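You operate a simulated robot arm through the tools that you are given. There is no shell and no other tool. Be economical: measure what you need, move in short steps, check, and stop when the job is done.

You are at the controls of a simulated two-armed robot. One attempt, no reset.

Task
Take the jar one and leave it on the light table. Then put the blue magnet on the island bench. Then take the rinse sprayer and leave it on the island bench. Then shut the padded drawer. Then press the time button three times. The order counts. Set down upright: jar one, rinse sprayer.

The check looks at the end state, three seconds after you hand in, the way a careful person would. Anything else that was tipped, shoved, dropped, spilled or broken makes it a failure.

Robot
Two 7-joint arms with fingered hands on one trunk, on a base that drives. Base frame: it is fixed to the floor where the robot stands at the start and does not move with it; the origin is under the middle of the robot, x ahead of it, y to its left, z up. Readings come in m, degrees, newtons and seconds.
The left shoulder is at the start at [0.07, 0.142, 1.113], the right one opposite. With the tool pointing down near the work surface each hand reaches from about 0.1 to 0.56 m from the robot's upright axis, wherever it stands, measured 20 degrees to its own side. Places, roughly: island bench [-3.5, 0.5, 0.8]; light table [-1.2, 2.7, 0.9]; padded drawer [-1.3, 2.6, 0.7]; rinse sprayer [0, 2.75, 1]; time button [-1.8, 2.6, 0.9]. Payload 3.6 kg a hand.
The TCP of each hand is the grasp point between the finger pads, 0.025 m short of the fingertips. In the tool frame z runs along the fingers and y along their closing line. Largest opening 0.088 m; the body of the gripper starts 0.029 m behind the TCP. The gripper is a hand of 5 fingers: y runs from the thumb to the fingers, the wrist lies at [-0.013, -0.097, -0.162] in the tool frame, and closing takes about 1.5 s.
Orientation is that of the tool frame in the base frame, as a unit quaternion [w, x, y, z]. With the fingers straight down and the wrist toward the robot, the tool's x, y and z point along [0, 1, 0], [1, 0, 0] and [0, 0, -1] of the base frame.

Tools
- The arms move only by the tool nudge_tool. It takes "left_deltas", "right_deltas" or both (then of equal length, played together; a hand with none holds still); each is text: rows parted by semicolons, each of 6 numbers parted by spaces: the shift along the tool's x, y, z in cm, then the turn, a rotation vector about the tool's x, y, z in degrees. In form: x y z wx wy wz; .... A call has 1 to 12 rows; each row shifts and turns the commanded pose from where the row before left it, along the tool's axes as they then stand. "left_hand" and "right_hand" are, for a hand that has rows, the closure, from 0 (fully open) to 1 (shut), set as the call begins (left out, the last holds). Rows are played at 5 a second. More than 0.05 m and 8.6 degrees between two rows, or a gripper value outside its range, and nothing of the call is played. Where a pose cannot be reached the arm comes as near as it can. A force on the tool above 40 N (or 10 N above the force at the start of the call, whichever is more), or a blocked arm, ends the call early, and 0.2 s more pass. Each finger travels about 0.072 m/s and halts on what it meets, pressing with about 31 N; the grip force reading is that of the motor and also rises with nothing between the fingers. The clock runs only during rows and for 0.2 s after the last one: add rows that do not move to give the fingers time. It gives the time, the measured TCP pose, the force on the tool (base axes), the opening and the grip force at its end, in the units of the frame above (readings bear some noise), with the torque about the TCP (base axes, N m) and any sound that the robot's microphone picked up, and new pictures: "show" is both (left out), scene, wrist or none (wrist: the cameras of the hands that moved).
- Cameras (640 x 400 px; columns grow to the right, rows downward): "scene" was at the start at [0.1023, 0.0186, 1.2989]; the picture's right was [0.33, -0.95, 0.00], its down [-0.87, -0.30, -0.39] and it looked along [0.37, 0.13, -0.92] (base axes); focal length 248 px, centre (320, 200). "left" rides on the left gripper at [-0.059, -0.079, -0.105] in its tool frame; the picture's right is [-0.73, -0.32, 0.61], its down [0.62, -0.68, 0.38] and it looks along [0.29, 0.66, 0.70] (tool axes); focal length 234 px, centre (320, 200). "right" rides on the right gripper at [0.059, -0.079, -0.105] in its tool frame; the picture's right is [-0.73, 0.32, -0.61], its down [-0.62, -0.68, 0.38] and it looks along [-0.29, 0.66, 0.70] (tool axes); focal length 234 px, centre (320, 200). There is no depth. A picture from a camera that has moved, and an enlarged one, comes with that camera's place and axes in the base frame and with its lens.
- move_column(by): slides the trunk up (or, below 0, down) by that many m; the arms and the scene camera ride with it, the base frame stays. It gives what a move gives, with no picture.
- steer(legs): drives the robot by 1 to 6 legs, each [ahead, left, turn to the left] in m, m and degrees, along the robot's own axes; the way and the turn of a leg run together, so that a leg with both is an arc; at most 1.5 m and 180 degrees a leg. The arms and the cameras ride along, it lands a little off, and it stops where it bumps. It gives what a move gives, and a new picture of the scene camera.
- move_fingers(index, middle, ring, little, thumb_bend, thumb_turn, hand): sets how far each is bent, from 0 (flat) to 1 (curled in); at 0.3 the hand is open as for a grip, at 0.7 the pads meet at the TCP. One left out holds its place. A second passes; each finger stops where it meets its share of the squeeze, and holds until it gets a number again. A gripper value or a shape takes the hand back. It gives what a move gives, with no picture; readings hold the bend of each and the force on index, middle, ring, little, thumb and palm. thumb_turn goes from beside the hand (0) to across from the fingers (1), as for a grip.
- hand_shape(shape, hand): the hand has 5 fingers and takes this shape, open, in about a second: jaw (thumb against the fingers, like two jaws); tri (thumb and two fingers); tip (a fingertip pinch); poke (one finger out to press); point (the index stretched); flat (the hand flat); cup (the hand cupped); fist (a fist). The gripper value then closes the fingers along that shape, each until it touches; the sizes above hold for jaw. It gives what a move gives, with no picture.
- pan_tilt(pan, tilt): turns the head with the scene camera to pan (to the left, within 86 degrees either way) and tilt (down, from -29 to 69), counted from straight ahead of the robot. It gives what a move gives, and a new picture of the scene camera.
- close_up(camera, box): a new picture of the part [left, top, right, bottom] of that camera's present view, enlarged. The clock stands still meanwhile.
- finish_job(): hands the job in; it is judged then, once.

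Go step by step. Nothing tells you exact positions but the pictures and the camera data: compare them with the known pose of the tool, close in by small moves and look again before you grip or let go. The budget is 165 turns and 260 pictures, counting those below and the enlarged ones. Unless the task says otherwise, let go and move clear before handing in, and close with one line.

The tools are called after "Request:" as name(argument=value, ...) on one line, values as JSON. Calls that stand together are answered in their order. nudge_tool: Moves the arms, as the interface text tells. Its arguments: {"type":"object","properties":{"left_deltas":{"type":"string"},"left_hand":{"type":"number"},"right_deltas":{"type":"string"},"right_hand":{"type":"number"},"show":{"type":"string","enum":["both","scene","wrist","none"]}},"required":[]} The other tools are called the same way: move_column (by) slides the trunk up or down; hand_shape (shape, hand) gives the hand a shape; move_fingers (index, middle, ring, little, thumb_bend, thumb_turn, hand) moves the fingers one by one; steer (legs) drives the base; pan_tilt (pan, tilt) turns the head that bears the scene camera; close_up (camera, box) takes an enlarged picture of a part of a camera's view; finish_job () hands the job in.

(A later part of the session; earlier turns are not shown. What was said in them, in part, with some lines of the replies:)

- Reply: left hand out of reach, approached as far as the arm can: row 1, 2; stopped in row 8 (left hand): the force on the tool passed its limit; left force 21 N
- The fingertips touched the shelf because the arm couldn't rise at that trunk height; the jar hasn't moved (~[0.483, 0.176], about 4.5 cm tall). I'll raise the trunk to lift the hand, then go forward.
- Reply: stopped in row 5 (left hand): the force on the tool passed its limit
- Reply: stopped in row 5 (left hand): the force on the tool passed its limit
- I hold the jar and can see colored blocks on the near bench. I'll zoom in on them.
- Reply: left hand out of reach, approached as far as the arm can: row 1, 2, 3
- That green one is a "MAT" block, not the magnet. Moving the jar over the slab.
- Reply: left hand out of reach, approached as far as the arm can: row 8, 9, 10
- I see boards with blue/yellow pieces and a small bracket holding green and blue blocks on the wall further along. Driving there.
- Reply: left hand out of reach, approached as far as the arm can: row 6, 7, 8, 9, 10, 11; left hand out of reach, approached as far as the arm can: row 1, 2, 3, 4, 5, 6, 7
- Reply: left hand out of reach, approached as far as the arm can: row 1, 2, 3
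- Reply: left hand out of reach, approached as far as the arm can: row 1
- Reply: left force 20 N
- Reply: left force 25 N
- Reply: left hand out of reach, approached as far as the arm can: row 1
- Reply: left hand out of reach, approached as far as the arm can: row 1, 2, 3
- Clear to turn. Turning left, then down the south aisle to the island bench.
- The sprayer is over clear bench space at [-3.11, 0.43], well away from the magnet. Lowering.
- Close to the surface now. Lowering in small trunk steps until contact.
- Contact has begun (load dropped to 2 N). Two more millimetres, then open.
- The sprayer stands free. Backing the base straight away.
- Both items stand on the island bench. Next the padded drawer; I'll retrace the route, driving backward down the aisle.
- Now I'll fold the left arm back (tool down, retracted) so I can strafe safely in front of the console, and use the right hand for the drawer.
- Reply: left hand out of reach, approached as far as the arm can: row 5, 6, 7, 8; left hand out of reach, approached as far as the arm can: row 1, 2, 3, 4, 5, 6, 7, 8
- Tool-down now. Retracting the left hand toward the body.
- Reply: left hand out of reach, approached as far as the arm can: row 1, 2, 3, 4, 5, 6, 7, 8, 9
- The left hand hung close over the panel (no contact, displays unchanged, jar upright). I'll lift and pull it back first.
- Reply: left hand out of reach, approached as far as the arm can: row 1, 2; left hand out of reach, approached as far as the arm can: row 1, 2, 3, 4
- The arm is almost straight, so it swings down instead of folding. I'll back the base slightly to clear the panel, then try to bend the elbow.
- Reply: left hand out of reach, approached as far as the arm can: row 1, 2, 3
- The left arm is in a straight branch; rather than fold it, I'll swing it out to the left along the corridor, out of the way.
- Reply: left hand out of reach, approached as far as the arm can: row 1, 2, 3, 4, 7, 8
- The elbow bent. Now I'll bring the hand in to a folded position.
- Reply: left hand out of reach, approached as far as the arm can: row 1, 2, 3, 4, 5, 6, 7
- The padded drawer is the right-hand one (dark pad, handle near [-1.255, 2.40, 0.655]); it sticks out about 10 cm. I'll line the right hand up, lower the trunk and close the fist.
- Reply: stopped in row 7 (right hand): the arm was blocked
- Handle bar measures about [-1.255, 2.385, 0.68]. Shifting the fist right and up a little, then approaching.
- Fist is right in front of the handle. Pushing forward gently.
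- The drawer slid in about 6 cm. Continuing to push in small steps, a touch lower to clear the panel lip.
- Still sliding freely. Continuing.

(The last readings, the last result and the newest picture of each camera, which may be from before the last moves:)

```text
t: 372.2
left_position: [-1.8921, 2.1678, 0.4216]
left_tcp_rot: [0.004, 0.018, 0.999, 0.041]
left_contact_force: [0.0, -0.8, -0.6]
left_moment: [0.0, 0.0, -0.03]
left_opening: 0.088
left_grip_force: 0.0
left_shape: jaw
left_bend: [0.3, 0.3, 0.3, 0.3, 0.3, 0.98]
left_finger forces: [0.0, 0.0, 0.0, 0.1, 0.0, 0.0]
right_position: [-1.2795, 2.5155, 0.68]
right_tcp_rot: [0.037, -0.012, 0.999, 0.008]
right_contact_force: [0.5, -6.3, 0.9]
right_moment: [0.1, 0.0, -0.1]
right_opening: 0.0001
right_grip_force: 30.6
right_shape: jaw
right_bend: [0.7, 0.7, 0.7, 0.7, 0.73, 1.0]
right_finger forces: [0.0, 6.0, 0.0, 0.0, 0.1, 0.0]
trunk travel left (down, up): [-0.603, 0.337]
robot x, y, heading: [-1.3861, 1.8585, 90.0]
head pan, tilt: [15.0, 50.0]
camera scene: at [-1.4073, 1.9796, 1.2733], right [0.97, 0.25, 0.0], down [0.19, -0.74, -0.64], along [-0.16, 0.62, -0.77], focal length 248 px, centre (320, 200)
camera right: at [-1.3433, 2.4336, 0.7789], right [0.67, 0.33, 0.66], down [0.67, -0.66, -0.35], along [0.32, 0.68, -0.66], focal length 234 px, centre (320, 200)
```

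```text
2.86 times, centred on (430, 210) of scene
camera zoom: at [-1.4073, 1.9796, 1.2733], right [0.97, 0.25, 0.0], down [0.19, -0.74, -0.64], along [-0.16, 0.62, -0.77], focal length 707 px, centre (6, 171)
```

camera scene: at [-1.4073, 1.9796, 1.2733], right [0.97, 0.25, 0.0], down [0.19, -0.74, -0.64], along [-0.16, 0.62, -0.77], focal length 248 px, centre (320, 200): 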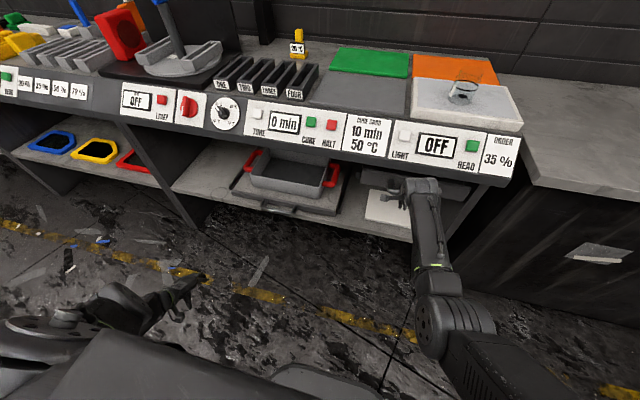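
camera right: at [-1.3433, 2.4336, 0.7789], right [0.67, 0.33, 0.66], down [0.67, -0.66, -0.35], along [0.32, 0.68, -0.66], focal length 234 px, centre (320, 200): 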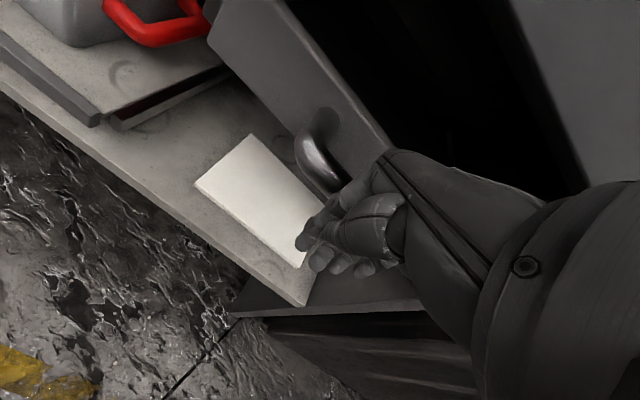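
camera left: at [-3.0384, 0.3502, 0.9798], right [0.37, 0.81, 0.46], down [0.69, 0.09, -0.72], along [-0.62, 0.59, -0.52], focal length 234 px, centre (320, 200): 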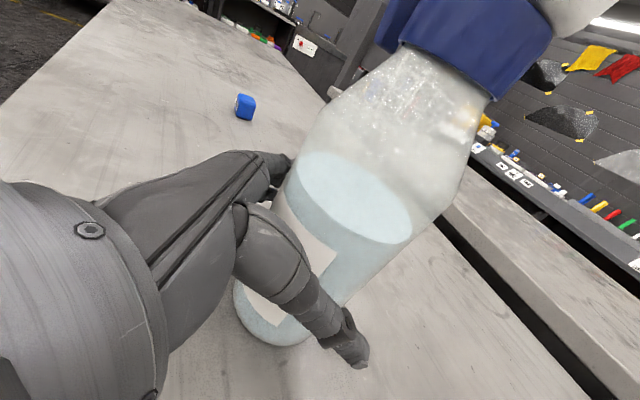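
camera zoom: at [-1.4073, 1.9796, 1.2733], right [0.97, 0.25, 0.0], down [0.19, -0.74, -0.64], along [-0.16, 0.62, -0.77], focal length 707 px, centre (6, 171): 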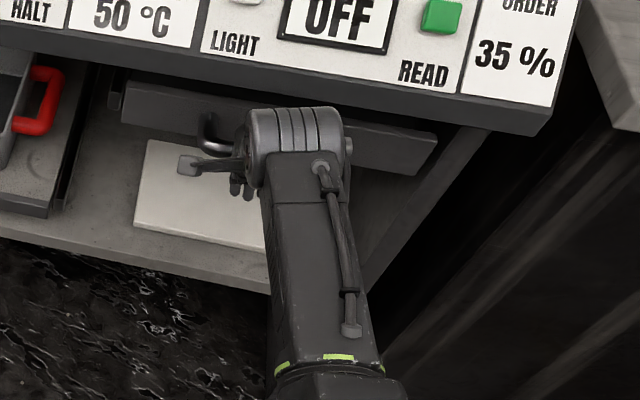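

Some resistance (6 N) now. Pushing a little more to find the stop.

Request:
nudge_tool(right_deltas="0 1.2 0.2 0 0 0; 0 1.2 0.2 0 0 0; 0 1.2 0 0 0 0; 0 0 0 0 0 0")

Request:
close_up(camera="scene", box=[330, 140, 530, 280])

```text
t: 372.7
left_position: [-1.8921, 2.166, 0.4234]
left_tcp_rot: [0.005, 0.019, 0.999, 0.044]
left_contact_force: [0.0, -0.3, 0.4]
left_moment: [-0.02, -0.01, 0.02]
left_opening: 0.0877
left_grip_force: 0.1
left_shape: jaw
left_bend: [0.3, 0.3, 0.3, 0.3, 0.3, 0.98]
left_finger forces: [0.0, 0.0, 0.0, 0.0, 0.1, 0.0]
right_position: [-1.2782, 2.524, 0.6807]
right_tcp_rot: [0.036, -0.011, 0.999, 0.007]
right_contact_force: [2.0, -35.5, 19.2]
right_moment: [0.73, -0.19, -0.37]
right_opening: 0.0001
right_grip_force: 31.3
right_shape: jaw
right_bend: [0.7, 0.7, 0.7, 0.7, 0.74, 1.0]
right_finger forces: [0.0, 33.3, 6.9, 0.0, 0.0, 0.1]
trunk travel left (down, up): [-0.603, 0.337]
robot x, y, heading: [-1.3856, 1.8561, 89.6]
head pan, tilt: [15.0, 50.0]
stopped in row 2 (right hand): the force on the tool passed its limit (the readings are from after the stop); the commanded pose is now the measured one
camera scene: at [-1.4075, 1.9709, 1.2744], right [0.97, 0.25, 0.0], down [0.19, -0.74, -0.65], along [-0.16, 0.63, -0.76], focal length 248 px, centre (320, 200)
camera right: at [-1.3431, 2.4411, 0.7789], right [0.67, 0.33, 0.66], down [0.67, -0.66, -0.35], along [0.33, 0.67, -0.66], focal length 234 px, centre (320, 200)
```

scene: 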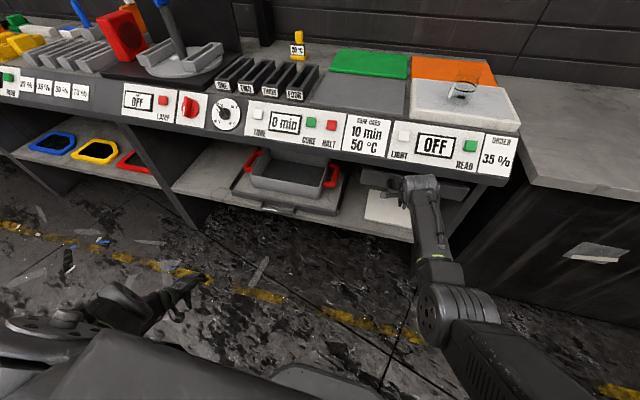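
right: 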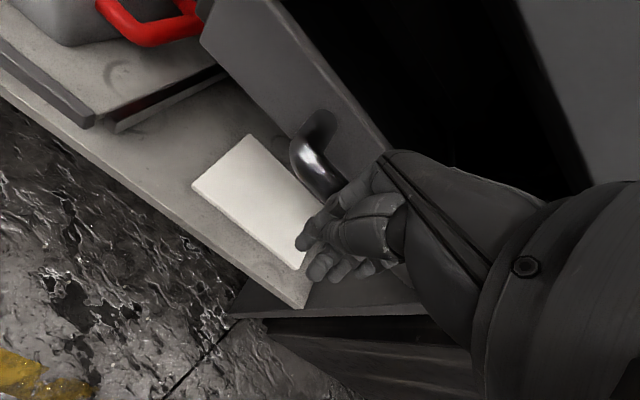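

```text
2.86 times, centred on (430, 210) of scene
camera zoom: at [-1.4075, 1.9709, 1.2744], right [0.97, 0.25, 0.0], down [0.19, -0.74, -0.65], along [-0.16, 0.63, -0.76], focal length 707 px, centre (6, 171)
```

zoom: 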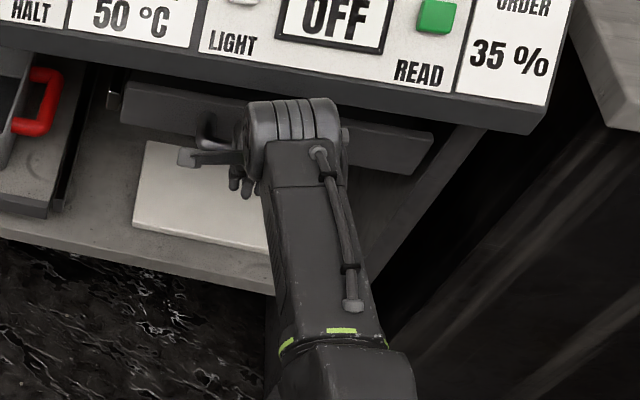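

Firm stop at about 35 N on the handle: the drawer is home. Backing the hand off and checking.

Request:
nudge_tool(right_deltas="0 -2 0 0 0 0; 0 -4 0 0 0 0; 0 -4 0 0 0 0; 0 -4 0 0 0 0; 0 -4 0 0 0 0; 0 0 0 0 0 0", show="wrist")

Request:
close_up(camera="scene", box=[220, 90, 530, 260])

```text
t: 374.1
left_position: [-1.8932, 2.1693, 0.4209]
left_tcp_rot: [0.005, 0.018, 0.999, 0.04]
left_contact_force: [0.6, -0.8, 0.1]
left_moment: [0.0, 0.01, 0.01]
left_opening: 0.088
left_grip_force: 0.1
left_shape: jaw
left_bend: [0.3, 0.3, 0.3, 0.3, 0.3, 0.98]
left_finger forces: [0.0, 0.1, 0.0, 0.0, 0.0, 0.1]
right_position: [-1.2745, 2.3466, 0.6731]
right_tcp_rot: [0.036, -0.012, 0.999, 0.004]
right_contact_force: [0.2, 0.4, 0.2]
right_moment: [0.02, -0.01, 0.03]
right_opening: 0.0
right_grip_force: 31.0
right_shape: jaw
right_bend: [0.7, 0.7, 0.7, 0.7, 0.74, 1.0]
right_finger forces: [0.0, 0.1, 0.0, 0.1, 0.0, 0.0]
trunk travel left (down, up): [-0.603, 0.337]
robot x, y, heading: [-1.3823, 1.856, 89.6]
head pan, tilt: [15.0, 50.0]
camera right: at [-1.3379, 2.2659, 0.7725], right [0.67, 0.33, 0.66], down [0.67, -0.66, -0.34], along [0.32, 0.67, -0.67], focal length 234 px, centre (320, 200)
```

right: 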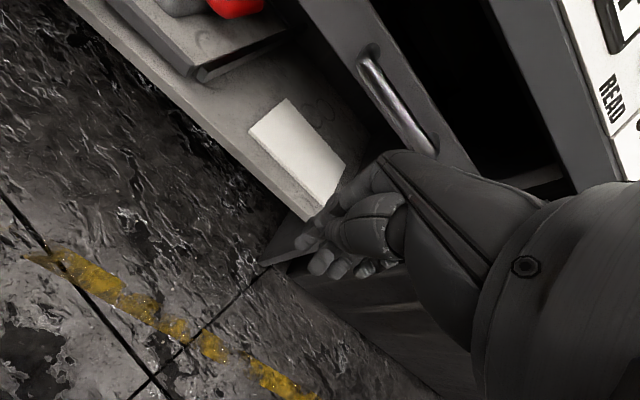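

```text
2.06 times, centred on (375, 175) of scene
camera zoom: at [-1.4071, 1.9806, 1.2731], right [0.97, 0.25, 0.0], down [0.19, -0.74, -0.64], along [-0.16, 0.62, -0.77], focal length 511 px, centre (206, 252)
```

zoom: 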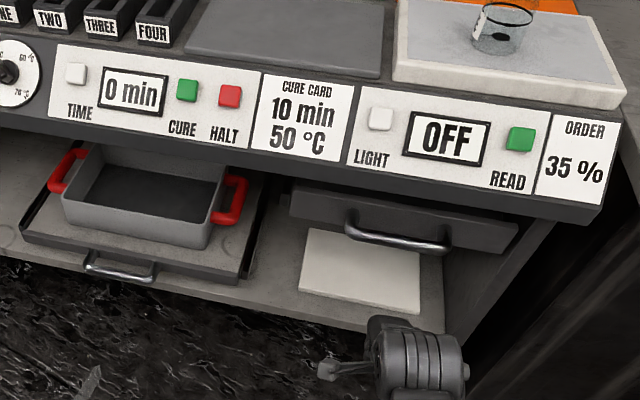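

The drawer is in under the console. Next the TIME button (white, near [-1.757, 2.58, 0.87]). I'll move left, raise the trunk, and shape the right hand to poke.

Request:
nudge_tool(right_deltas="0 -4 0 0 0 0; 0 -4 0 0 0 0; 0 0 0 0 0 0", show="none")

Request:
steer(legs=[[0, 0.48, 0]])

Request:
move_column(by=0.28)

Request:
hand_shape(shape="poke", hand="right")

Request:
nudge_tool(right_deltas="0 2 0 -8.5 0 0; 0 2 0 -8.5 0 0; 0 2 0 -8.5 0 0; 0 2 0 0 0 0; 0 0 0 0 0 0", show="both")

```text
t: 374.9
left_position: [-1.8928, 2.1691, 0.4209]
left_tcp_rot: [0.004, 0.018, 0.999, 0.039]
left_contact_force: [0.4, 0.4, 0.2]
left_moment: [-0.01, 0.02, 0.03]
left_opening: 0.088
left_grip_force: 0.0
left_shape: jaw
left_bend: [0.3, 0.3, 0.3, 0.3, 0.3, 0.98]
left_finger forces: [0.0, 0.0, 0.1, 0.0, 0.0, 0.0]
right_position: [-1.2743, 2.2685, 0.6723]
right_tcp_rot: [0.037, -0.012, 0.999, 0.004]
right_contact_force: [0.7, 0.1, -0.5]
right_moment: [-0.01, -0.01, -0.03]
right_opening: 0.0001
right_grip_force: 31.1
right_shape: jaw
right_bend: [0.7, 0.7, 0.7, 0.7, 0.74, 1.0]
right_finger forces: [0.0, 0.0, 0.0, 0.1, 0.0, 0.0]
trunk travel left (down, up): [-0.603, 0.337]
robot x, y, heading: [-1.3856, 1.856, 89.7]
head pan, tilt: [15.0, 50.0]
```

```text
t: 377.7
left_position: [-2.3723, 2.1714, 0.4221]
left_tcp_rot: [0.004, 0.017, 0.999, 0.04]
left_contact_force: [-0.9, 0.5, -0.2]
left_moment: [0.02, 0.0, -0.01]
left_opening: 0.088
left_grip_force: 0.0
left_shape: jaw
left_bend: [0.3, 0.3, 0.3, 0.3, 0.3, 0.98]
left_finger forces: [0.0, 0.0, 0.2, 0.0, 0.1, 0.0]
right_position: [-1.7538, 2.2708, 0.6729]
right_tcp_rot: [0.036, -0.012, 0.999, 0.004]
right_contact_force: [-0.3, -0.1, -0.9]
right_moment: [0.03, -0.01, 0.02]
right_opening: 0.0
right_grip_force: 30.8
right_shape: jaw
right_bend: [0.7, 0.7, 0.7, 0.7, 0.74, 1.0]
right_finger forces: [0.1, 0.1, 0.1, 0.0, 0.0, 0.0]
trunk travel left (down, up): [-0.603, 0.337]
robot x, y, heading: [-1.8588, 1.8567, 89.7]
head pan, tilt: [15.0, 50.0]
camera scene: at [-1.8872, 1.9827, 1.2732], right [0.97, 0.25, 0.0], down [0.19, -0.74, -0.64], along [-0.16, 0.62, -0.77], focal length 248 px, centre (320, 200)
```

scene: 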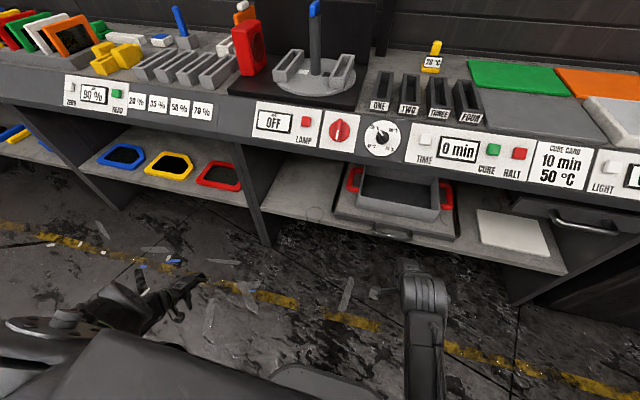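

```text
t: 380.6
left_position: [-2.3715, 2.1723, 0.7016]
left_tcp_rot: [0.004, 0.018, 0.999, 0.04]
left_contact_force: [0.1, 0.1, 0.3]
left_moment: [-0.02, -0.02, 0.0]
left_opening: 0.088
left_grip_force: 0.0
left_shape: jaw
left_bend: [0.3, 0.3, 0.3, 0.3, 0.3, 0.98]
left_finger forces: [0.1, 0.1, 0.0, 0.1, 0.0, 0.1]
right_position: [-1.7529, 2.2705, 0.9525]
right_tcp_rot: [0.037, -0.011, 0.999, 0.003]
right_contact_force: [0.4, -1.1, -0.1]
right_moment: [0.0, 0.01, -0.03]
right_opening: 0.0
right_grip_force: 31.0
right_shape: jaw
right_bend: [0.7, 0.7, 0.7, 0.7, 0.74, 1.0]
right_finger forces: [0.0, 0.0, 0.1, 0.0, 0.0, 0.1]
trunk travel left (down, up): [-0.883, 0.057]
robot x, y, heading: [-1.8656, 1.8584, 89.5]
head pan, tilt: [15.0, 50.0]
```

```text
t: 381.4
left_position: [-2.372, 2.1709, 0.7002]
left_tcp_rot: [0.004, 0.018, 0.999, 0.04]
left_contact_force: [1.0, -0.6, 0.5]
left_moment: [-0.02, 0.0, 0.01]
left_opening: 0.0878
left_grip_force: 0.0
left_shape: jaw
left_bend: [0.3, 0.3, 0.3, 0.3, 0.3, 0.98]
left_finger forces: [0.0, 0.0, 0.0, 0.0, 0.0, 0.1]
right_position: [-1.7534, 2.271, 0.9526]
right_tcp_rot: [0.038, -0.012, 0.999, 0.004]
right_contact_force: [-0.1, -0.7, 0.5]
right_moment: [0.01, 0.01, 0.02]
right_opening: 0.0002
right_grip_force: 0.1
right_shape: poke
right_bend: [0.7, 0.7, 0.99, 0.99, 1.0, 1.0]
right_finger forces: [0.0, 0.0, 0.1, 0.0, 0.0, 0.0]
trunk travel left (down, up): [-0.883, 0.057]
robot x, y, heading: [-1.8623, 1.8588, 89.6]
head pan, tilt: [15.0, 50.0]
```

```text
t: 382.6
left_position: [-2.3719, 2.171, 0.7015]
left_tcp_rot: [0.004, 0.017, 0.999, 0.04]
left_contact_force: [0.5, 0.7, 0.1]
left_moment: [0.03, -0.04, 0.01]
left_opening: 0.088
left_grip_force: 0.0
left_shape: jaw
left_bend: [0.3, 0.3, 0.3, 0.3, 0.3, 0.98]
left_finger forces: [0.0, 0.0, 0.1, 0.0, 0.0, 0.0]
right_position: [-1.7565, 2.3489, 0.9719]
right_tcp_rot: [0.033, -0.02, 0.974, 0.225]
right_contact_force: [0.2, 0.1, 0.1]
right_moment: [0.01, 0.01, 0.01]
right_opening: 0.0
right_grip_force: 0.1
right_shape: poke
right_bend: [0.7, 0.7, 0.99, 0.99, 1.0, 1.0]
right_finger forces: [0.0, 0.1, 0.0, 0.1, 0.1, 0.1]
trunk travel left (down, up): [-0.883, 0.057]
robot x, y, heading: [-1.8635, 1.8574, 89.8]
head pan, tilt: [15.0, 50.0]
camera scene: at [-1.8865, 1.9823, 1.5532], right [0.97, 0.25, 0.0], down [0.19, -0.74, -0.64], along [-0.16, 0.62, -0.77], focal length 248 px, centre (320, 200)
camera right: at [-1.8165, 2.2295, 1.0261], right [0.67, 0.04, 0.74], down [0.68, -0.43, -0.6], along [0.29, 0.9, -0.32], focal length 234 px, centre (320, 200)
```

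scene: 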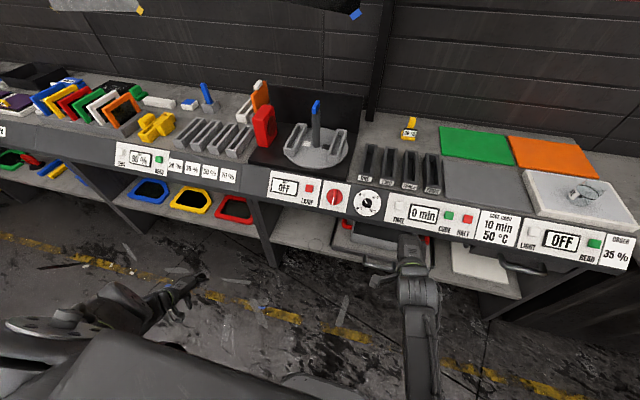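
right: 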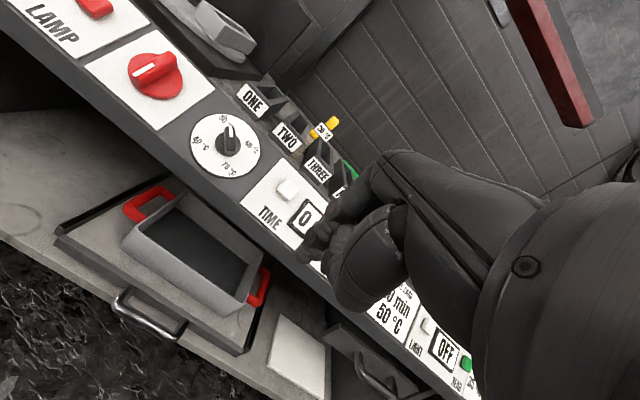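

TIME button triangulates to [-1.753, 2.581, 0.875]. I'll set just the index finger out, the rest curled, and view the fingertip.

Request:
move_fingers(hand="right", index=0.45, middle=1, ring=1, little=1, thumb_bend=1)

Request:
nudge_tool(right_deltas="0 3 -3 0 0 0; 0 3 0 0 0 0; 0 0 0 0 0 0", show="both")

Request:
close_up(camera="scene", box=[350, 170, 490, 270])

```text
t: 383.6
left_position: [-2.371, 2.1724, 0.701]
left_tcp_rot: [0.004, 0.017, 0.999, 0.041]
left_contact_force: [0.7, 0.6, -1.5]
left_moment: [-0.02, -0.03, 0.01]
left_opening: 0.0881
left_grip_force: 0.1
left_shape: jaw
left_bend: [0.3, 0.3, 0.3, 0.3, 0.3, 0.98]
left_finger forces: [0.0, 0.0, 0.0, 0.0, 0.0, 0.0]
right_position: [-1.7558, 2.347, 0.9709]
right_tcp_rot: [0.033, -0.02, 0.974, 0.224]
right_contact_force: [0.1, -0.1, 0.4]
right_moment: [-0.04, 0.01, -0.02]
right_opening: 0.0176
right_grip_force: 0.0
right_shape: fingers
right_bend: [0.44, 0.94, 1.0, 1.0, 0.97, 1.0]
right_finger forces: [0.0, 0.0, 0.0, 0.0, 0.1, 0.0]
trunk travel left (down, up): [-0.883, 0.057]
robot x, y, heading: [-1.8648, 1.8593, 89.5]
head pan, tilt: [15.0, 50.0]
```

```text
t: 384.4
left_position: [-2.3722, 2.1699, 0.7017]
left_tcp_rot: [0.003, 0.017, 0.999, 0.041]
left_contact_force: [0.2, -0.5, -0.3]
left_moment: [-0.02, 0.01, 0.01]
left_opening: 0.0881
left_grip_force: 0.1
left_shape: jaw
left_bend: [0.3, 0.3, 0.3, 0.3, 0.3, 0.98]
left_finger forces: [0.0, 0.0, 0.1, 0.1, 0.0, 0.1]
right_position: [-1.761, 2.3872, 1.0235]
right_tcp_rot: [0.033, -0.02, 0.974, 0.225]
right_contact_force: [0.1, 0.7, -0.4]
right_moment: [-0.03, -0.03, 0.0]
right_opening: 0.0173
right_grip_force: 0.1
right_shape: fingers
right_bend: [0.43, 0.94, 1.0, 1.0, 0.97, 1.0]
right_finger forces: [0.1, 0.0, 0.0, 0.0, 0.0, 0.0]
trunk travel left (down, up): [-0.883, 0.057]
robot x, y, heading: [-1.8667, 1.8595, 89.4]
head pan, tilt: [15.0, 50.0]
camera scene: at [-1.8863, 1.9819, 1.5532], right [0.97, 0.25, 0.0], down [0.19, -0.74, -0.64], along [-0.16, 0.62, -0.77], focal length 248 px, centre (320, 200)
camera right: at [-1.8207, 2.2697, 1.0788], right [0.67, 0.04, 0.74], down [0.68, -0.43, -0.6], along [0.29, 0.9, -0.32], focal length 234 px, centre (320, 200)
```

scene: 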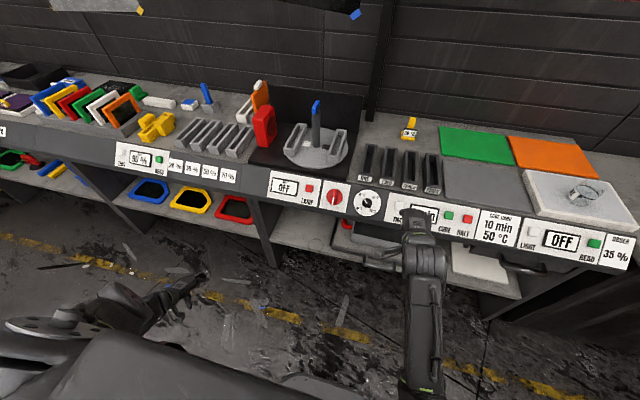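
right: 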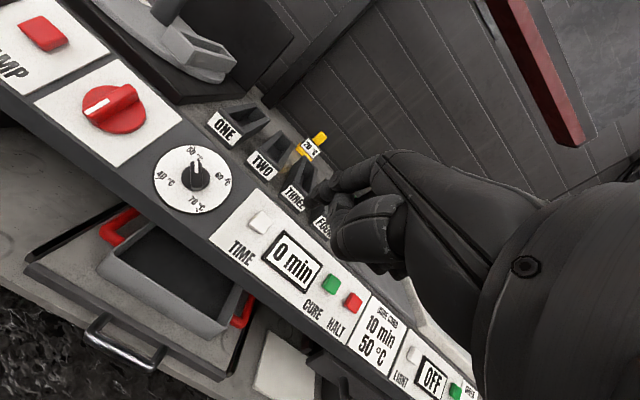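

```text
4.00 times, centred on (420, 220) of scene
camera zoom: at [-1.8863, 1.9819, 1.5532], right [0.97, 0.25, 0.0], down [0.19, -0.74, -0.64], along [-0.16, 0.62, -0.77], focal length 990 px, centre (-80, 120)
```

zoom: 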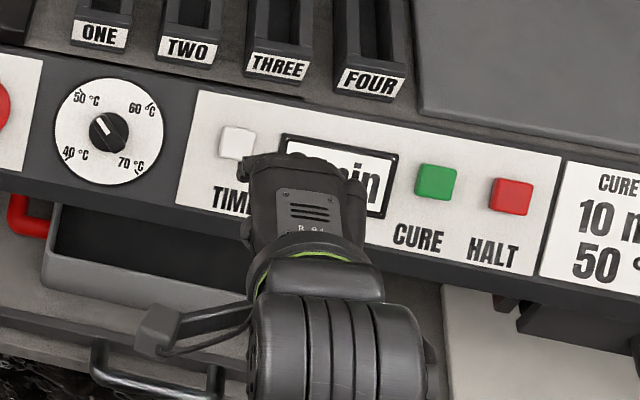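

Fingertip measured at [-1.769, 2.439, 1.013]. Moving to hover about 3 cm above the TIME button.

Request:
nudge_tool(right_deltas="-0.5 3.3 0 0 0 0; -0.6 3.3 0 0 0 0; 0 0 3 0 0 0; 0 0 4 0 0 0; 0 0 4 0 0 0; 0 0 2.5 0 0 0; 0 0 0 0 0 0", show="both")

Request:
close_up(camera="scene", box=[350, 170, 490, 270])

Request:
close_up(camera="right", box=[220, 120, 420, 280])

```text
t: 386.1
left_position: [-2.3715, 2.1716, 0.701]
left_tcp_rot: [0.004, 0.018, 0.999, 0.04]
left_contact_force: [0.4, 0.1, 0.2]
left_moment: [0.0, 0.01, 0.02]
left_opening: 0.0879
left_grip_force: 0.1
left_shape: jaw
left_bend: [0.3, 0.3, 0.3, 0.3, 0.3, 0.98]
left_finger forces: [0.0, 0.0, 0.0, 0.0, 0.0, 0.1]
right_position: [-1.7473, 2.5071, 0.9325]
right_tcp_rot: [0.033, -0.02, 0.974, 0.225]
right_contact_force: [-0.4, -0.8, 0.0]
right_moment: [-0.02, 0.0, 0.01]
right_opening: 0.017
right_grip_force: 0.1
right_shape: fingers
right_bend: [0.43, 0.98, 1.0, 1.0, 0.97, 1.0]
right_finger forces: [0.0, 0.0, 0.0, 0.0, 0.1, 0.0]
trunk travel left (down, up): [-0.883, 0.057]
robot x, y, heading: [-1.8664, 1.8549, 89.9]
head pan, tilt: [15.0, 50.0]
camera scene: at [-1.8866, 1.9826, 1.5532], right [0.97, 0.25, 0.0], down [0.19, -0.74, -0.64], along [-0.16, 0.62, -0.77], focal length 248 px, centre (320, 200)
camera right: at [-1.807, 2.3885, 0.9872], right [0.67, 0.04, 0.74], down [0.68, -0.43, -0.6], along [0.29, 0.9, -0.32], focal length 234 px, centre (320, 200)
```

scene: 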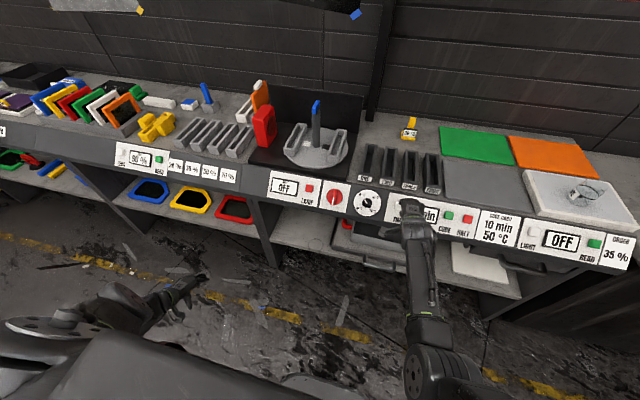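
right: 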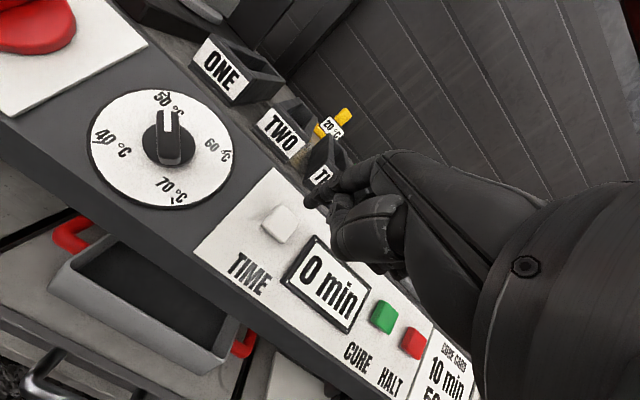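

```text
4.00 times, centred on (420, 220) of scene
camera zoom: at [-1.8866, 1.9826, 1.5532], right [0.97, 0.25, 0.0], down [0.19, -0.74, -0.64], along [-0.16, 0.62, -0.77], focal length 990 px, centre (-80, 120)
```

zoom: 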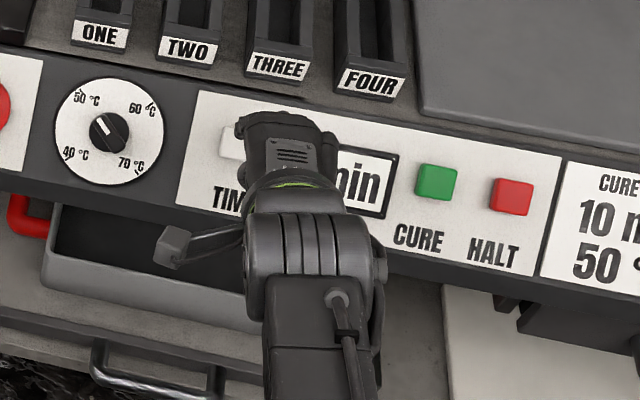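

```text
2.50 times, centred on (320, 200) of right
camera zoom: at [-1.807, 2.3885, 0.9872], right [0.67, 0.04, 0.74], down [0.68, -0.43, -0.6], along [0.29, 0.9, -0.32], focal length 585 px, centre (320, 200)
```

zoom: 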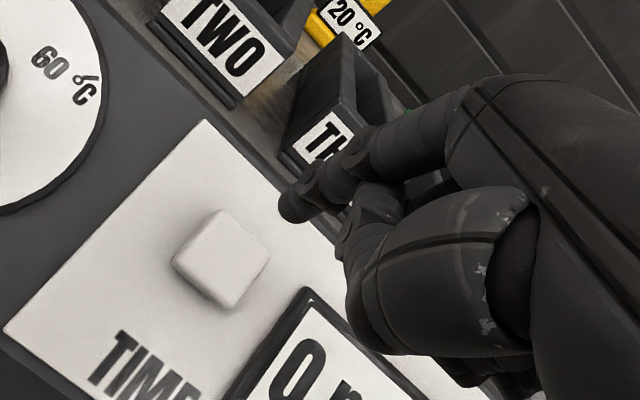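

Fingertip is about 4.5 cm from the button along the finger direction. Pressing slowly the first time.

Request:
nudge_tool(right_deltas="0 -0.1 3 0 0 0; 0 -0.1 0.7 0 0 0; 0 0 0.4 0 0 0; 0 0 0 0 0 0", show="both")

Request:
close_up(camera="right", box=[220, 120, 420, 280])

```text
t: 387.1
left_position: [-2.3722, 2.1706, 0.7007]
left_tcp_rot: [0.004, 0.018, 0.999, 0.04]
left_contact_force: [-0.7, 0.1, 0.3]
left_moment: [0.02, 0.02, 0.02]
left_opening: 0.0883
left_grip_force: 0.0
left_shape: jaw
left_bend: [0.3, 0.3, 0.3, 0.3, 0.3, 0.98]
left_finger forces: [0.0, 0.0, 0.0, 0.0, 0.1, 0.0]
right_position: [-1.7439, 2.5239, 0.8931]
right_tcp_rot: [0.034, -0.02, 0.974, 0.225]
right_contact_force: [-0.9, -0.2, 0.0]
right_moment: [0.02, -0.03, -0.01]
right_opening: 0.0169
right_grip_force: 0.0
right_shape: fingers
right_bend: [0.43, 0.98, 1.0, 1.0, 0.97, 1.0]
right_finger forces: [0.0, 0.0, 0.0, 0.0, 0.0, 0.0]
trunk travel left (down, up): [-0.883, 0.057]
robot x, y, heading: [-1.8657, 1.861, 89.8]
head pan, tilt: [15.0, 50.0]
camera scene: at [-1.8866, 1.9833, 1.5531], right [0.97, 0.25, 0.0], down [0.19, -0.74, -0.64], along [-0.16, 0.62, -0.77], focal length 248 px, centre (320, 200)
camera right: at [-1.8045, 2.4054, 0.9493], right [0.67, 0.04, 0.74], down [0.68, -0.43, -0.6], along [0.29, 0.9, -0.32], focal length 234 px, centre (320, 200)
```

scene: 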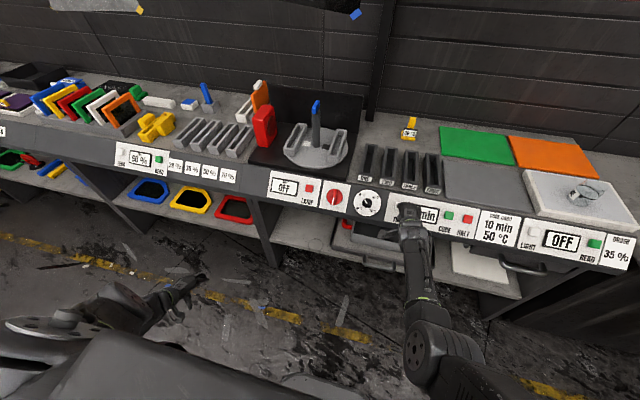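
right: 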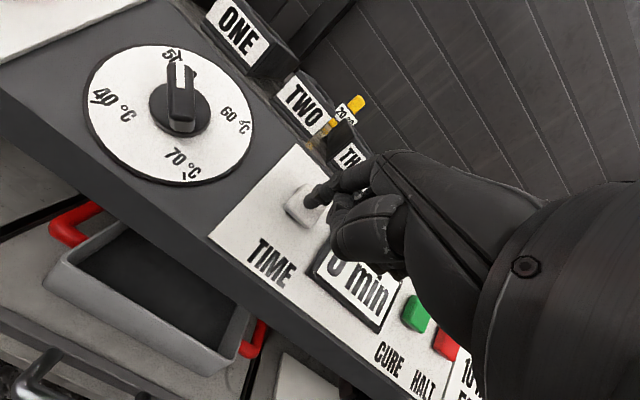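

```text
2.50 times, centred on (320, 200) of right
camera zoom: at [-1.8045, 2.4054, 0.9493], right [0.67, 0.04, 0.74], down [0.68, -0.43, -0.6], along [0.29, 0.9, -0.32], focal length 585 px, centre (320, 200)
```

zoom: 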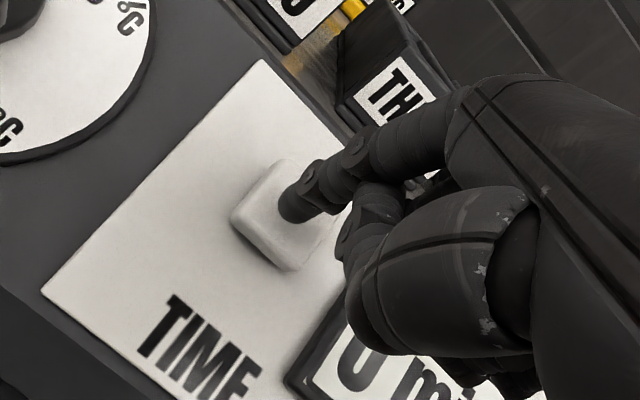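

The tip is right at the button, slightly right/up of centre. Small correction, then press.

Request:
nudge_tool(right_deltas="0.3 -0.3 0 0 0 0; 0 0 0.4 0 0 0; 0 0 0.3 0 0 0; 0 0 0 0 0 0", show="wrist")

```text
t: 388.1
left_position: [-2.3722, 2.1716, 0.7009]
left_tcp_rot: [0.005, 0.018, 0.999, 0.04]
left_contact_force: [0.3, -0.7, 0.5]
left_moment: [-0.01, 0.02, 0.01]
left_opening: 0.0879
left_grip_force: 0.2
left_shape: jaw
left_bend: [0.3, 0.3, 0.3, 0.3, 0.3, 0.98]
left_finger forces: [0.1, 0.1, 0.0, 0.0, 0.0, 0.1]
right_position: [-1.7466, 2.5225, 0.8879]
right_tcp_rot: [0.033, -0.02, 0.974, 0.225]
right_contact_force: [0.3, -0.8, 0.6]
right_moment: [-0.01, -0.01, 0.03]
right_opening: 0.0171
right_grip_force: 0.6
right_shape: fingers
right_bend: [0.43, 0.98, 1.0, 1.0, 0.97, 1.0]
right_finger forces: [0.3, 0.1, 0.0, 0.0, 0.0, 0.0]
trunk travel left (down, up): [-0.883, 0.057]
robot x, y, heading: [-1.8621, 1.8556, 89.8]
head pan, tilt: [15.0, 50.0]
camera right: at [-1.8065, 2.4053, 0.9423], right [0.67, 0.04, 0.74], down [0.68, -0.43, -0.6], along [0.29, 0.9, -0.32], focal length 234 px, centre (320, 200)
```

right: 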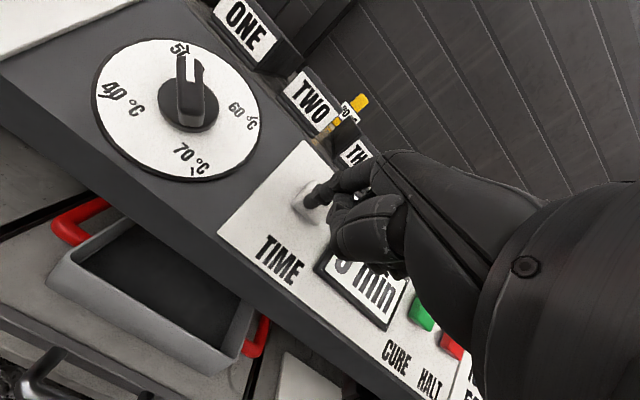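

Touching (0.3–0.6 N). Pressing 4 mm more.

Request:
nudge_tool(right_deltas="0 0 0.3 0 0 0; 0 0 0.2 0 0 0; 0 0 0 0 0 0", show="wrist")

Request:
close_up(camera="right", box=[240, 140, 440, 320])

```text
t: 388.9
left_position: [-2.3729, 2.1709, 0.7031]
left_tcp_rot: [0.004, 0.018, 0.999, 0.041]
left_contact_force: [0.7, 0.3, 0.5]
left_moment: [-0.01, -0.01, 0.02]
left_opening: 0.0879
left_grip_force: 0.0
left_shape: jaw
left_bend: [0.3, 0.3, 0.3, 0.3, 0.3, 0.98]
left_finger forces: [0.0, 0.0, 0.1, 0.0, 0.1, 0.0]
right_position: [-1.7468, 2.5256, 0.8837]
right_tcp_rot: [0.034, -0.019, 0.974, 0.225]
right_contact_force: [-0.8, -0.8, 3.0]
right_moment: [0.08, 0.02, 0.03]
right_opening: 0.017
right_grip_force: 1.0
right_shape: fingers
right_bend: [0.43, 0.98, 1.0, 1.0, 0.97, 1.0]
right_finger forces: [2.4, 0.0, 0.1, 0.2, 0.1, 0.0]
trunk travel left (down, up): [-0.883, 0.057]
robot x, y, heading: [-1.8646, 1.859, 89.7]
head pan, tilt: [15.0, 50.0]
heard: click
camera right: at [-1.806, 2.4073, 0.9381], right [0.67, 0.04, 0.74], down [0.68, -0.43, -0.6], along [0.29, 0.9, -0.32], focal length 234 px, centre (320, 200)
```

right: 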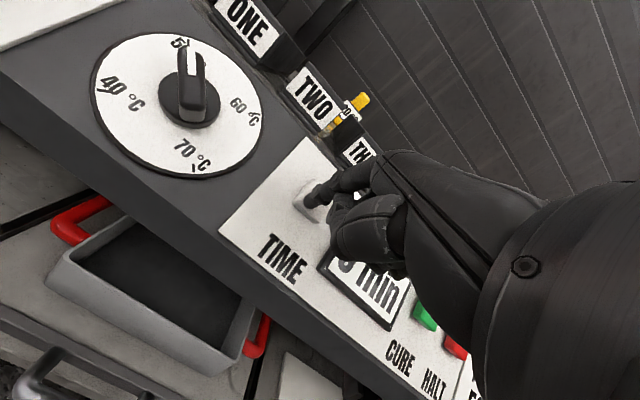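

```text
2.22 times, centred on (340, 230) of right
camera zoom: at [-1.806, 2.4073, 0.9381], right [0.67, 0.04, 0.74], down [0.68, -0.43, -0.6], along [0.29, 0.9, -0.32], focal length 520 px, centre (276, 133)
```

zoom: 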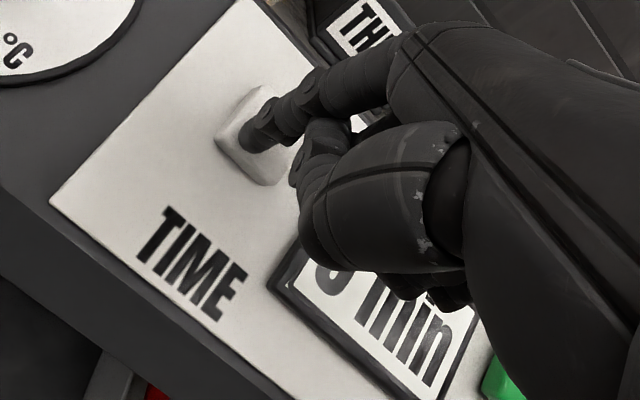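

Click heard: first press. Releasing and checking the display.

Request:
nudge_tool(right_deltas="0 0 -0.7 0 0 0; 0 0 -0.7 0 0 0; 0 0 0 0 0 0", show="wrist")

Request:
close_up(camera="scene", box=[350, 170, 490, 270])

```text
t: 389.6
left_position: [-2.3723, 2.1716, 0.7018]
left_tcp_rot: [0.004, 0.017, 0.999, 0.039]
left_contact_force: [0.3, 0.4, 0.0]
left_moment: [0.0, -0.02, 0.04]
left_opening: 0.088
left_grip_force: 0.1
left_shape: jaw
left_bend: [0.3, 0.3, 0.3, 0.3, 0.3, 0.98]
left_finger forces: [0.0, 0.0, 0.1, 0.0, 0.0, 0.0]
right_position: [-1.747, 2.5188, 0.8947]
right_tcp_rot: [0.033, -0.02, 0.974, 0.224]
right_contact_force: [-0.4, -0.2, -0.9]
right_moment: [-0.01, -0.02, -0.01]
right_opening: 0.0169
right_grip_force: 0.0
right_shape: fingers
right_bend: [0.44, 0.98, 1.0, 1.0, 0.97, 1.0]
right_finger forces: [0.1, 0.0, 0.0, 0.0, 0.0, 0.0]
trunk travel left (down, up): [-0.883, 0.057]
robot x, y, heading: [-1.8627, 1.8582, 89.7]
head pan, tilt: [15.0, 50.0]
camera right: at [-1.8067, 2.4011, 0.9498], right [0.67, 0.04, 0.74], down [0.68, -0.43, -0.6], along [0.29, 0.9, -0.32], focal length 234 px, centre (320, 200)
```

right: 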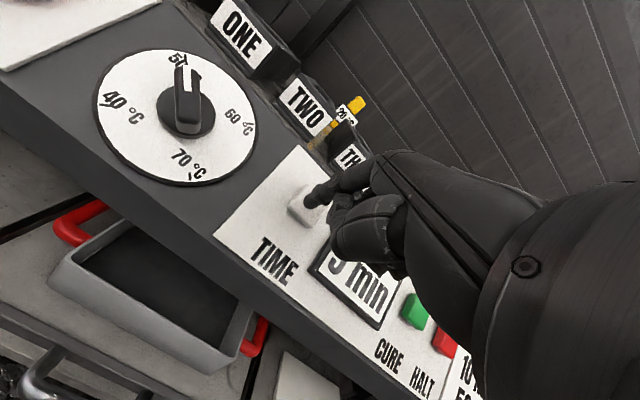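

```text
4.00 times, centred on (420, 220) of scene
camera zoom: at [-1.8867, 1.983, 1.5531], right [0.97, 0.25, 0.0], down [0.19, -0.74, -0.64], along [-0.16, 0.62, -0.77], focal length 990 px, centre (-80, 120)
```

zoom: 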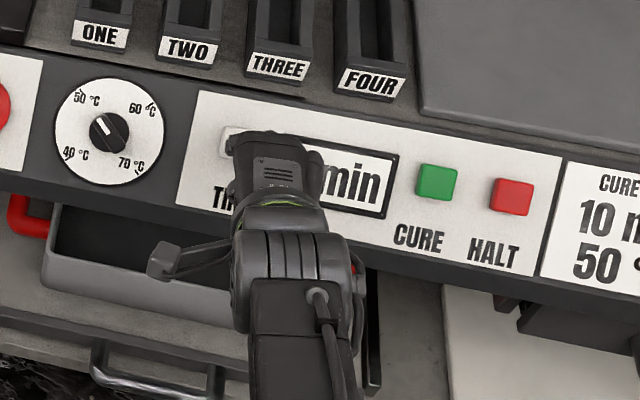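

The display changed from 0 min (now looks like 5 min). Second press, then release.

Request:
nudge_tool(right_deltas="0 0 0.7 0 0 0; 0 0 0.5 0 0 0; 0 0 0.2 0 0 0; 0 0 0 0 0 0", show="none")

Request:
nudge_tool(right_deltas="0 0 -0.7 0 0 0; 0 0 -0.7 0 0 0; 0 0 0 0 0 0", show="wrist")

```text
t: 390.6
left_position: [-2.3719, 2.1709, 0.7012]
left_tcp_rot: [0.005, 0.017, 0.999, 0.041]
left_contact_force: [-1.1, -0.5, 1.0]
left_moment: [0.0, -0.02, 0.0]
left_opening: 0.0879
left_grip_force: 0.1
left_shape: jaw
left_bend: [0.3, 0.3, 0.3, 0.3, 0.3, 0.98]
left_finger forces: [0.0, 0.0, 0.0, 0.0, 0.1, 0.0]
right_position: [-1.7464, 2.5258, 0.8828]
right_tcp_rot: [0.033, -0.019, 0.974, 0.225]
right_contact_force: [0.5, -1.4, 3.1]
right_moment: [0.15, 0.05, 0.04]
right_opening: 0.0171
right_grip_force: 1.4
right_shape: fingers
right_bend: [0.43, 0.98, 1.0, 1.0, 0.97, 1.0]
right_finger forces: [2.7, 0.0, 0.1, 0.0, 0.1, 0.0]
trunk travel left (down, up): [-0.883, 0.057]
robot x, y, heading: [-1.8605, 1.8588, 89.3]
head pan, tilt: [15.0, 50.0]
heard: click
```

```text
t: 391.4
left_position: [-2.372, 2.171, 0.7015]
left_tcp_rot: [0.005, 0.018, 0.999, 0.04]
left_contact_force: [-0.3, -0.5, 0.6]
left_moment: [-0.01, 0.03, -0.03]
left_opening: 0.088
left_grip_force: 0.1
left_shape: jaw
left_bend: [0.3, 0.3, 0.3, 0.3, 0.3, 0.98]
left_finger forces: [0.0, 0.1, 0.0, 0.0, 0.1, 0.0]
right_position: [-1.7468, 2.5203, 0.8947]
right_tcp_rot: [0.033, -0.02, 0.973, 0.226]
right_contact_force: [0.4, 0.1, -0.3]
right_moment: [0.0, -0.01, 0.0]
right_opening: 0.0167
right_grip_force: 0.0
right_shape: fingers
right_bend: [0.44, 0.98, 1.0, 1.0, 0.97, 1.0]
right_finger forces: [0.1, 0.1, 0.1, 0.0, 0.0, 0.0]
trunk travel left (down, up): [-0.883, 0.057]
robot x, y, heading: [-1.8644, 1.8584, 89.7]
head pan, tilt: [15.0, 50.0]
camera right: at [-1.8067, 2.4017, 0.9497], right [0.67, 0.04, 0.74], down [0.68, -0.43, -0.6], along [0.29, 0.9, -0.32], focal length 234 px, centre (320, 200)
```

right: 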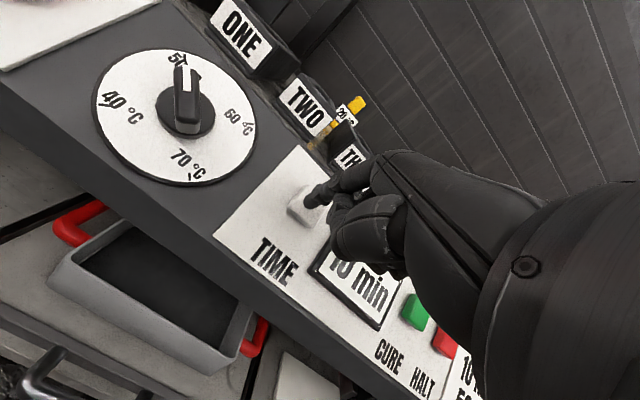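

Display reads 10 min after two clicks. Third press and release, then withdraw.

Request:
nudge_tool(right_deltas="0 0 0.7 0 0 0; 0 0 0.5 0 0 0; 0 0 0.2 0 0 0; 0 0 0 0 0 0", show="none")

Request:
nudge_tool(right_deltas="0 0 -1 0 0 0; 0 0 -3 0 0 0; 0 0 -4 0 0 0; 0 -4 -3 0 0 0; 0 -4 0 0 0 0; 0 -4 0 0 0 0; 0 0 0 0 0 0", show="both")

Request:
close_up(camera="scene", box=[330, 150, 640, 320])

```text
t: 392.4
left_position: [-2.3709, 2.1714, 0.703]
left_tcp_rot: [0.005, 0.018, 0.999, 0.04]
left_contact_force: [-0.1, 0.6, -0.1]
left_moment: [-0.03, -0.02, 0.01]
left_opening: 0.0881
left_grip_force: 0.2
left_shape: jaw
left_bend: [0.3, 0.3, 0.3, 0.3, 0.3, 0.98]
left_finger forces: [0.0, 0.0, 0.0, 0.0, 0.0, 0.0]
right_position: [-1.7465, 2.5252, 0.8833]
right_tcp_rot: [0.033, -0.02, 0.974, 0.225]
right_contact_force: [0.0, -1.7, 2.1]
right_moment: [0.1, 0.03, 0.01]
right_opening: 0.017
right_grip_force: 1.0
right_shape: fingers
right_bend: [0.43, 0.98, 1.0, 1.0, 0.97, 1.0]
right_finger forces: [2.5, 0.1, 0.0, 0.0, 0.1, 0.0]
trunk travel left (down, up): [-0.883, 0.057]
robot x, y, heading: [-1.8674, 1.859, 89.6]
head pan, tilt: [15.0, 50.0]
heard: click
```

```text
t: 394.1
left_position: [-2.3708, 2.1707, 0.7011]
left_tcp_rot: [0.004, 0.019, 0.999, 0.04]
left_contact_force: [-0.1, -0.5, 0.5]
left_moment: [-0.01, 0.0, -0.01]
left_opening: 0.088
left_grip_force: 0.1
left_shape: jaw
left_bend: [0.3, 0.3, 0.3, 0.3, 0.3, 0.98]
left_finger forces: [0.0, 0.0, 0.0, 0.1, 0.1, 0.0]
right_position: [-1.7391, 2.3723, 0.9305]
right_tcp_rot: [0.042, -0.022, 0.973, 0.228]
right_contact_force: [0.4, -0.4, -0.6]
right_moment: [0.02, -0.02, 0.01]
right_opening: 0.017
right_grip_force: 0.1
right_shape: fingers
right_bend: [0.44, 0.98, 1.0, 1.0, 0.97, 1.0]
right_finger forces: [0.1, 0.0, 0.0, 0.0, 0.0, 0.0]
trunk travel left (down, up): [-0.883, 0.057]
robot x, y, heading: [-1.8612, 1.8581, 89.7]
head pan, tilt: [15.0, 50.0]
camera scene: at [-1.8869, 1.9831, 1.5531], right [0.97, 0.25, 0.0], down [0.19, -0.74, -0.64], along [-0.16, 0.62, -0.77], focal length 248 px, centre (320, 200)
camera right: at [-1.7993, 2.2543, 0.9833], right [0.66, 0.04, 0.75], down [0.69, -0.42, -0.59], along [0.3, 0.9, -0.3], focal length 234 px, centre (320, 200)
```

scene: 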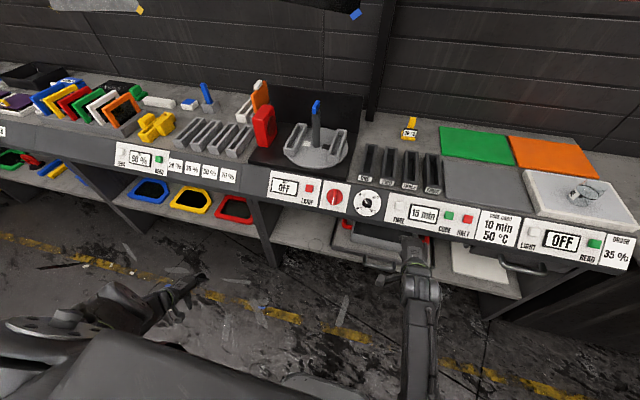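
right: 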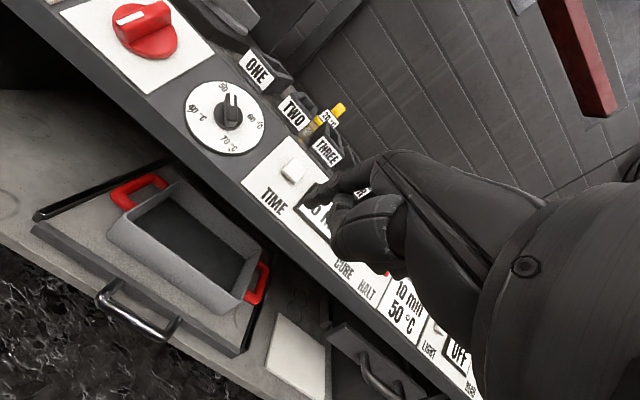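

```text
2.06 times, centred on (485, 235) of scene
camera zoom: at [-1.8869, 1.9831, 1.5531], right [0.97, 0.25, 0.0], down [0.19, -0.74, -0.64], along [-0.16, 0.62, -0.77], focal length 511 px, centre (-21, 128)
```

zoom: 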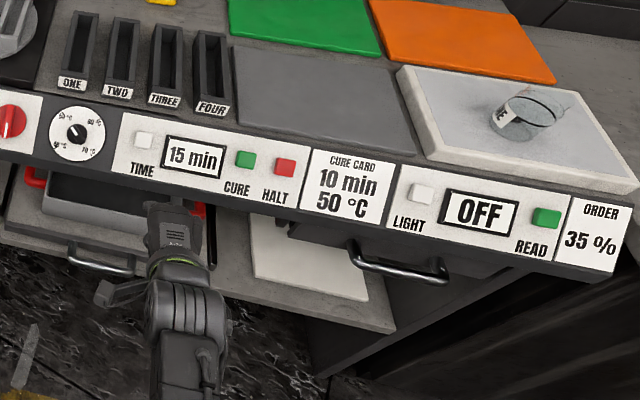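

Display reads 15 min: three presses done. I'll verify the jar and drawer once more.

Request:
close_up(camera="scene", box=[520, 160, 640, 240])

Request:
pan_tilt(pan=-30, tilt=45)

Request:
close_up(camera="scene", box=[160, 100, 480, 300])

```text
5.00 times, centred on (580, 200) of scene
camera zoom: at [-1.8869, 1.9831, 1.5531], right [0.97, 0.25, 0.0], down [0.19, -0.74, -0.64], along [-0.16, 0.62, -0.77], focal length 1238 px, centre (-980, 200)
```

zoom: 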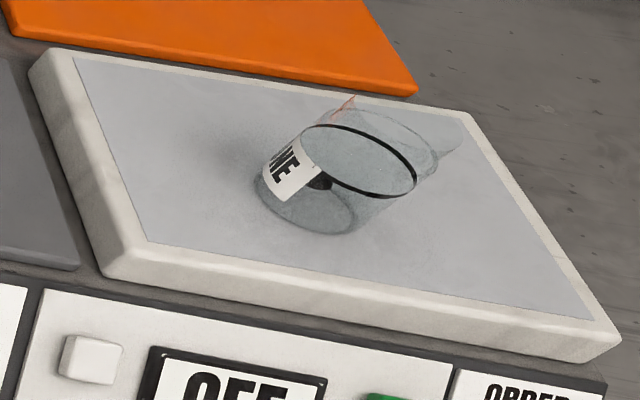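

```text
t: 395.2
left_position: [-2.3734, 2.1714, 0.7019]
left_tcp_rot: [0.004, 0.018, 0.999, 0.04]
left_contact_force: [-0.1, 0.2, 0.1]
left_moment: [0.0, 0.0, 0.0]
left_opening: 0.0879
left_grip_force: 0.2
left_shape: jaw
left_bend: [0.3, 0.3, 0.3, 0.3, 0.3, 0.98]
left_finger forces: [0.0, 0.1, 0.1, 0.1, 0.0, 0.1]
right_position: [-1.7393, 2.3698, 0.9276]
right_tcp_rot: [0.041, -0.023, 0.973, 0.225]
right_contact_force: [-0.4, 0.6, -0.3]
right_moment: [0.01, 0.0, -0.02]
right_opening: 0.017
right_grip_force: 0.0
right_shape: fingers
right_bend: [0.44, 0.98, 1.0, 1.0, 0.97, 1.0]
right_finger forces: [0.1, 0.1, 0.0, 0.0, 0.1, 0.0]
trunk travel left (down, up): [-0.883, 0.057]
robot x, y, heading: [-1.8655, 1.8601, 89.4]
head pan, tilt: [-30.0, 45.0]
camera scene: at [-1.8262, 1.9786, 1.5601], right [0.86, -0.5, 0.0], down [-0.36, -0.61, -0.71], along [0.36, 0.61, -0.71], focal length 248 px, centre (320, 200)
```

scene: 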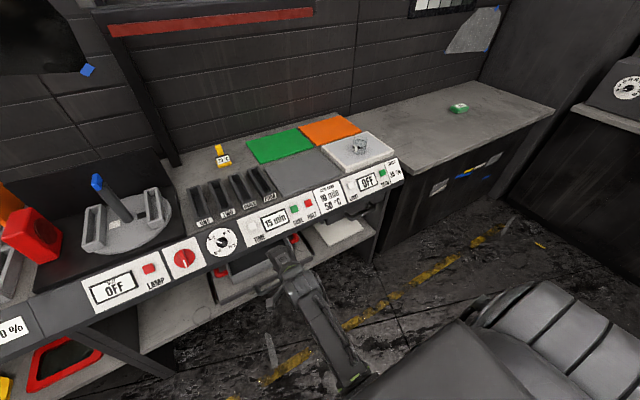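

```text
2.00 times, centred on (320, 200) of scene
camera zoom: at [-1.8262, 1.9786, 1.5601], right [0.86, -0.5, 0.0], down [-0.36, -0.61, -0.71], along [0.36, 0.61, -0.71], focal length 495 px, centre (320, 200)
```

zoom: 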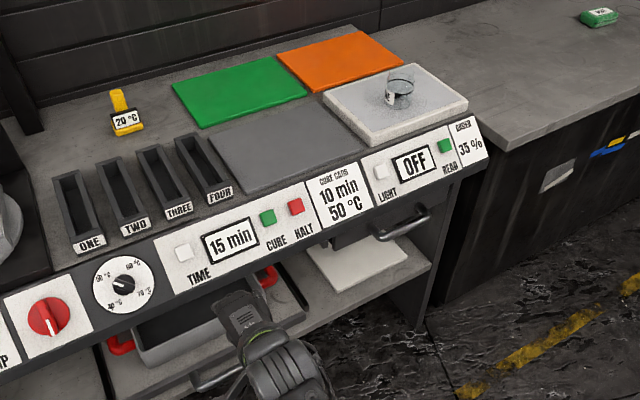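

Jar one stands upright on the light table and the padded drawer is pushed home. TIME shows 15 min, and both hands are clear.

Request:
finish_job()

```text
The job is handed in.
```

All five steps are done in order: jar one stands upright on the light table, and the blue magnet and the upright rinse sprayer are on the island bench. The padded drawer is pushed in to its stop, and the time button was pressed three times (three clicks, display at 15 min).
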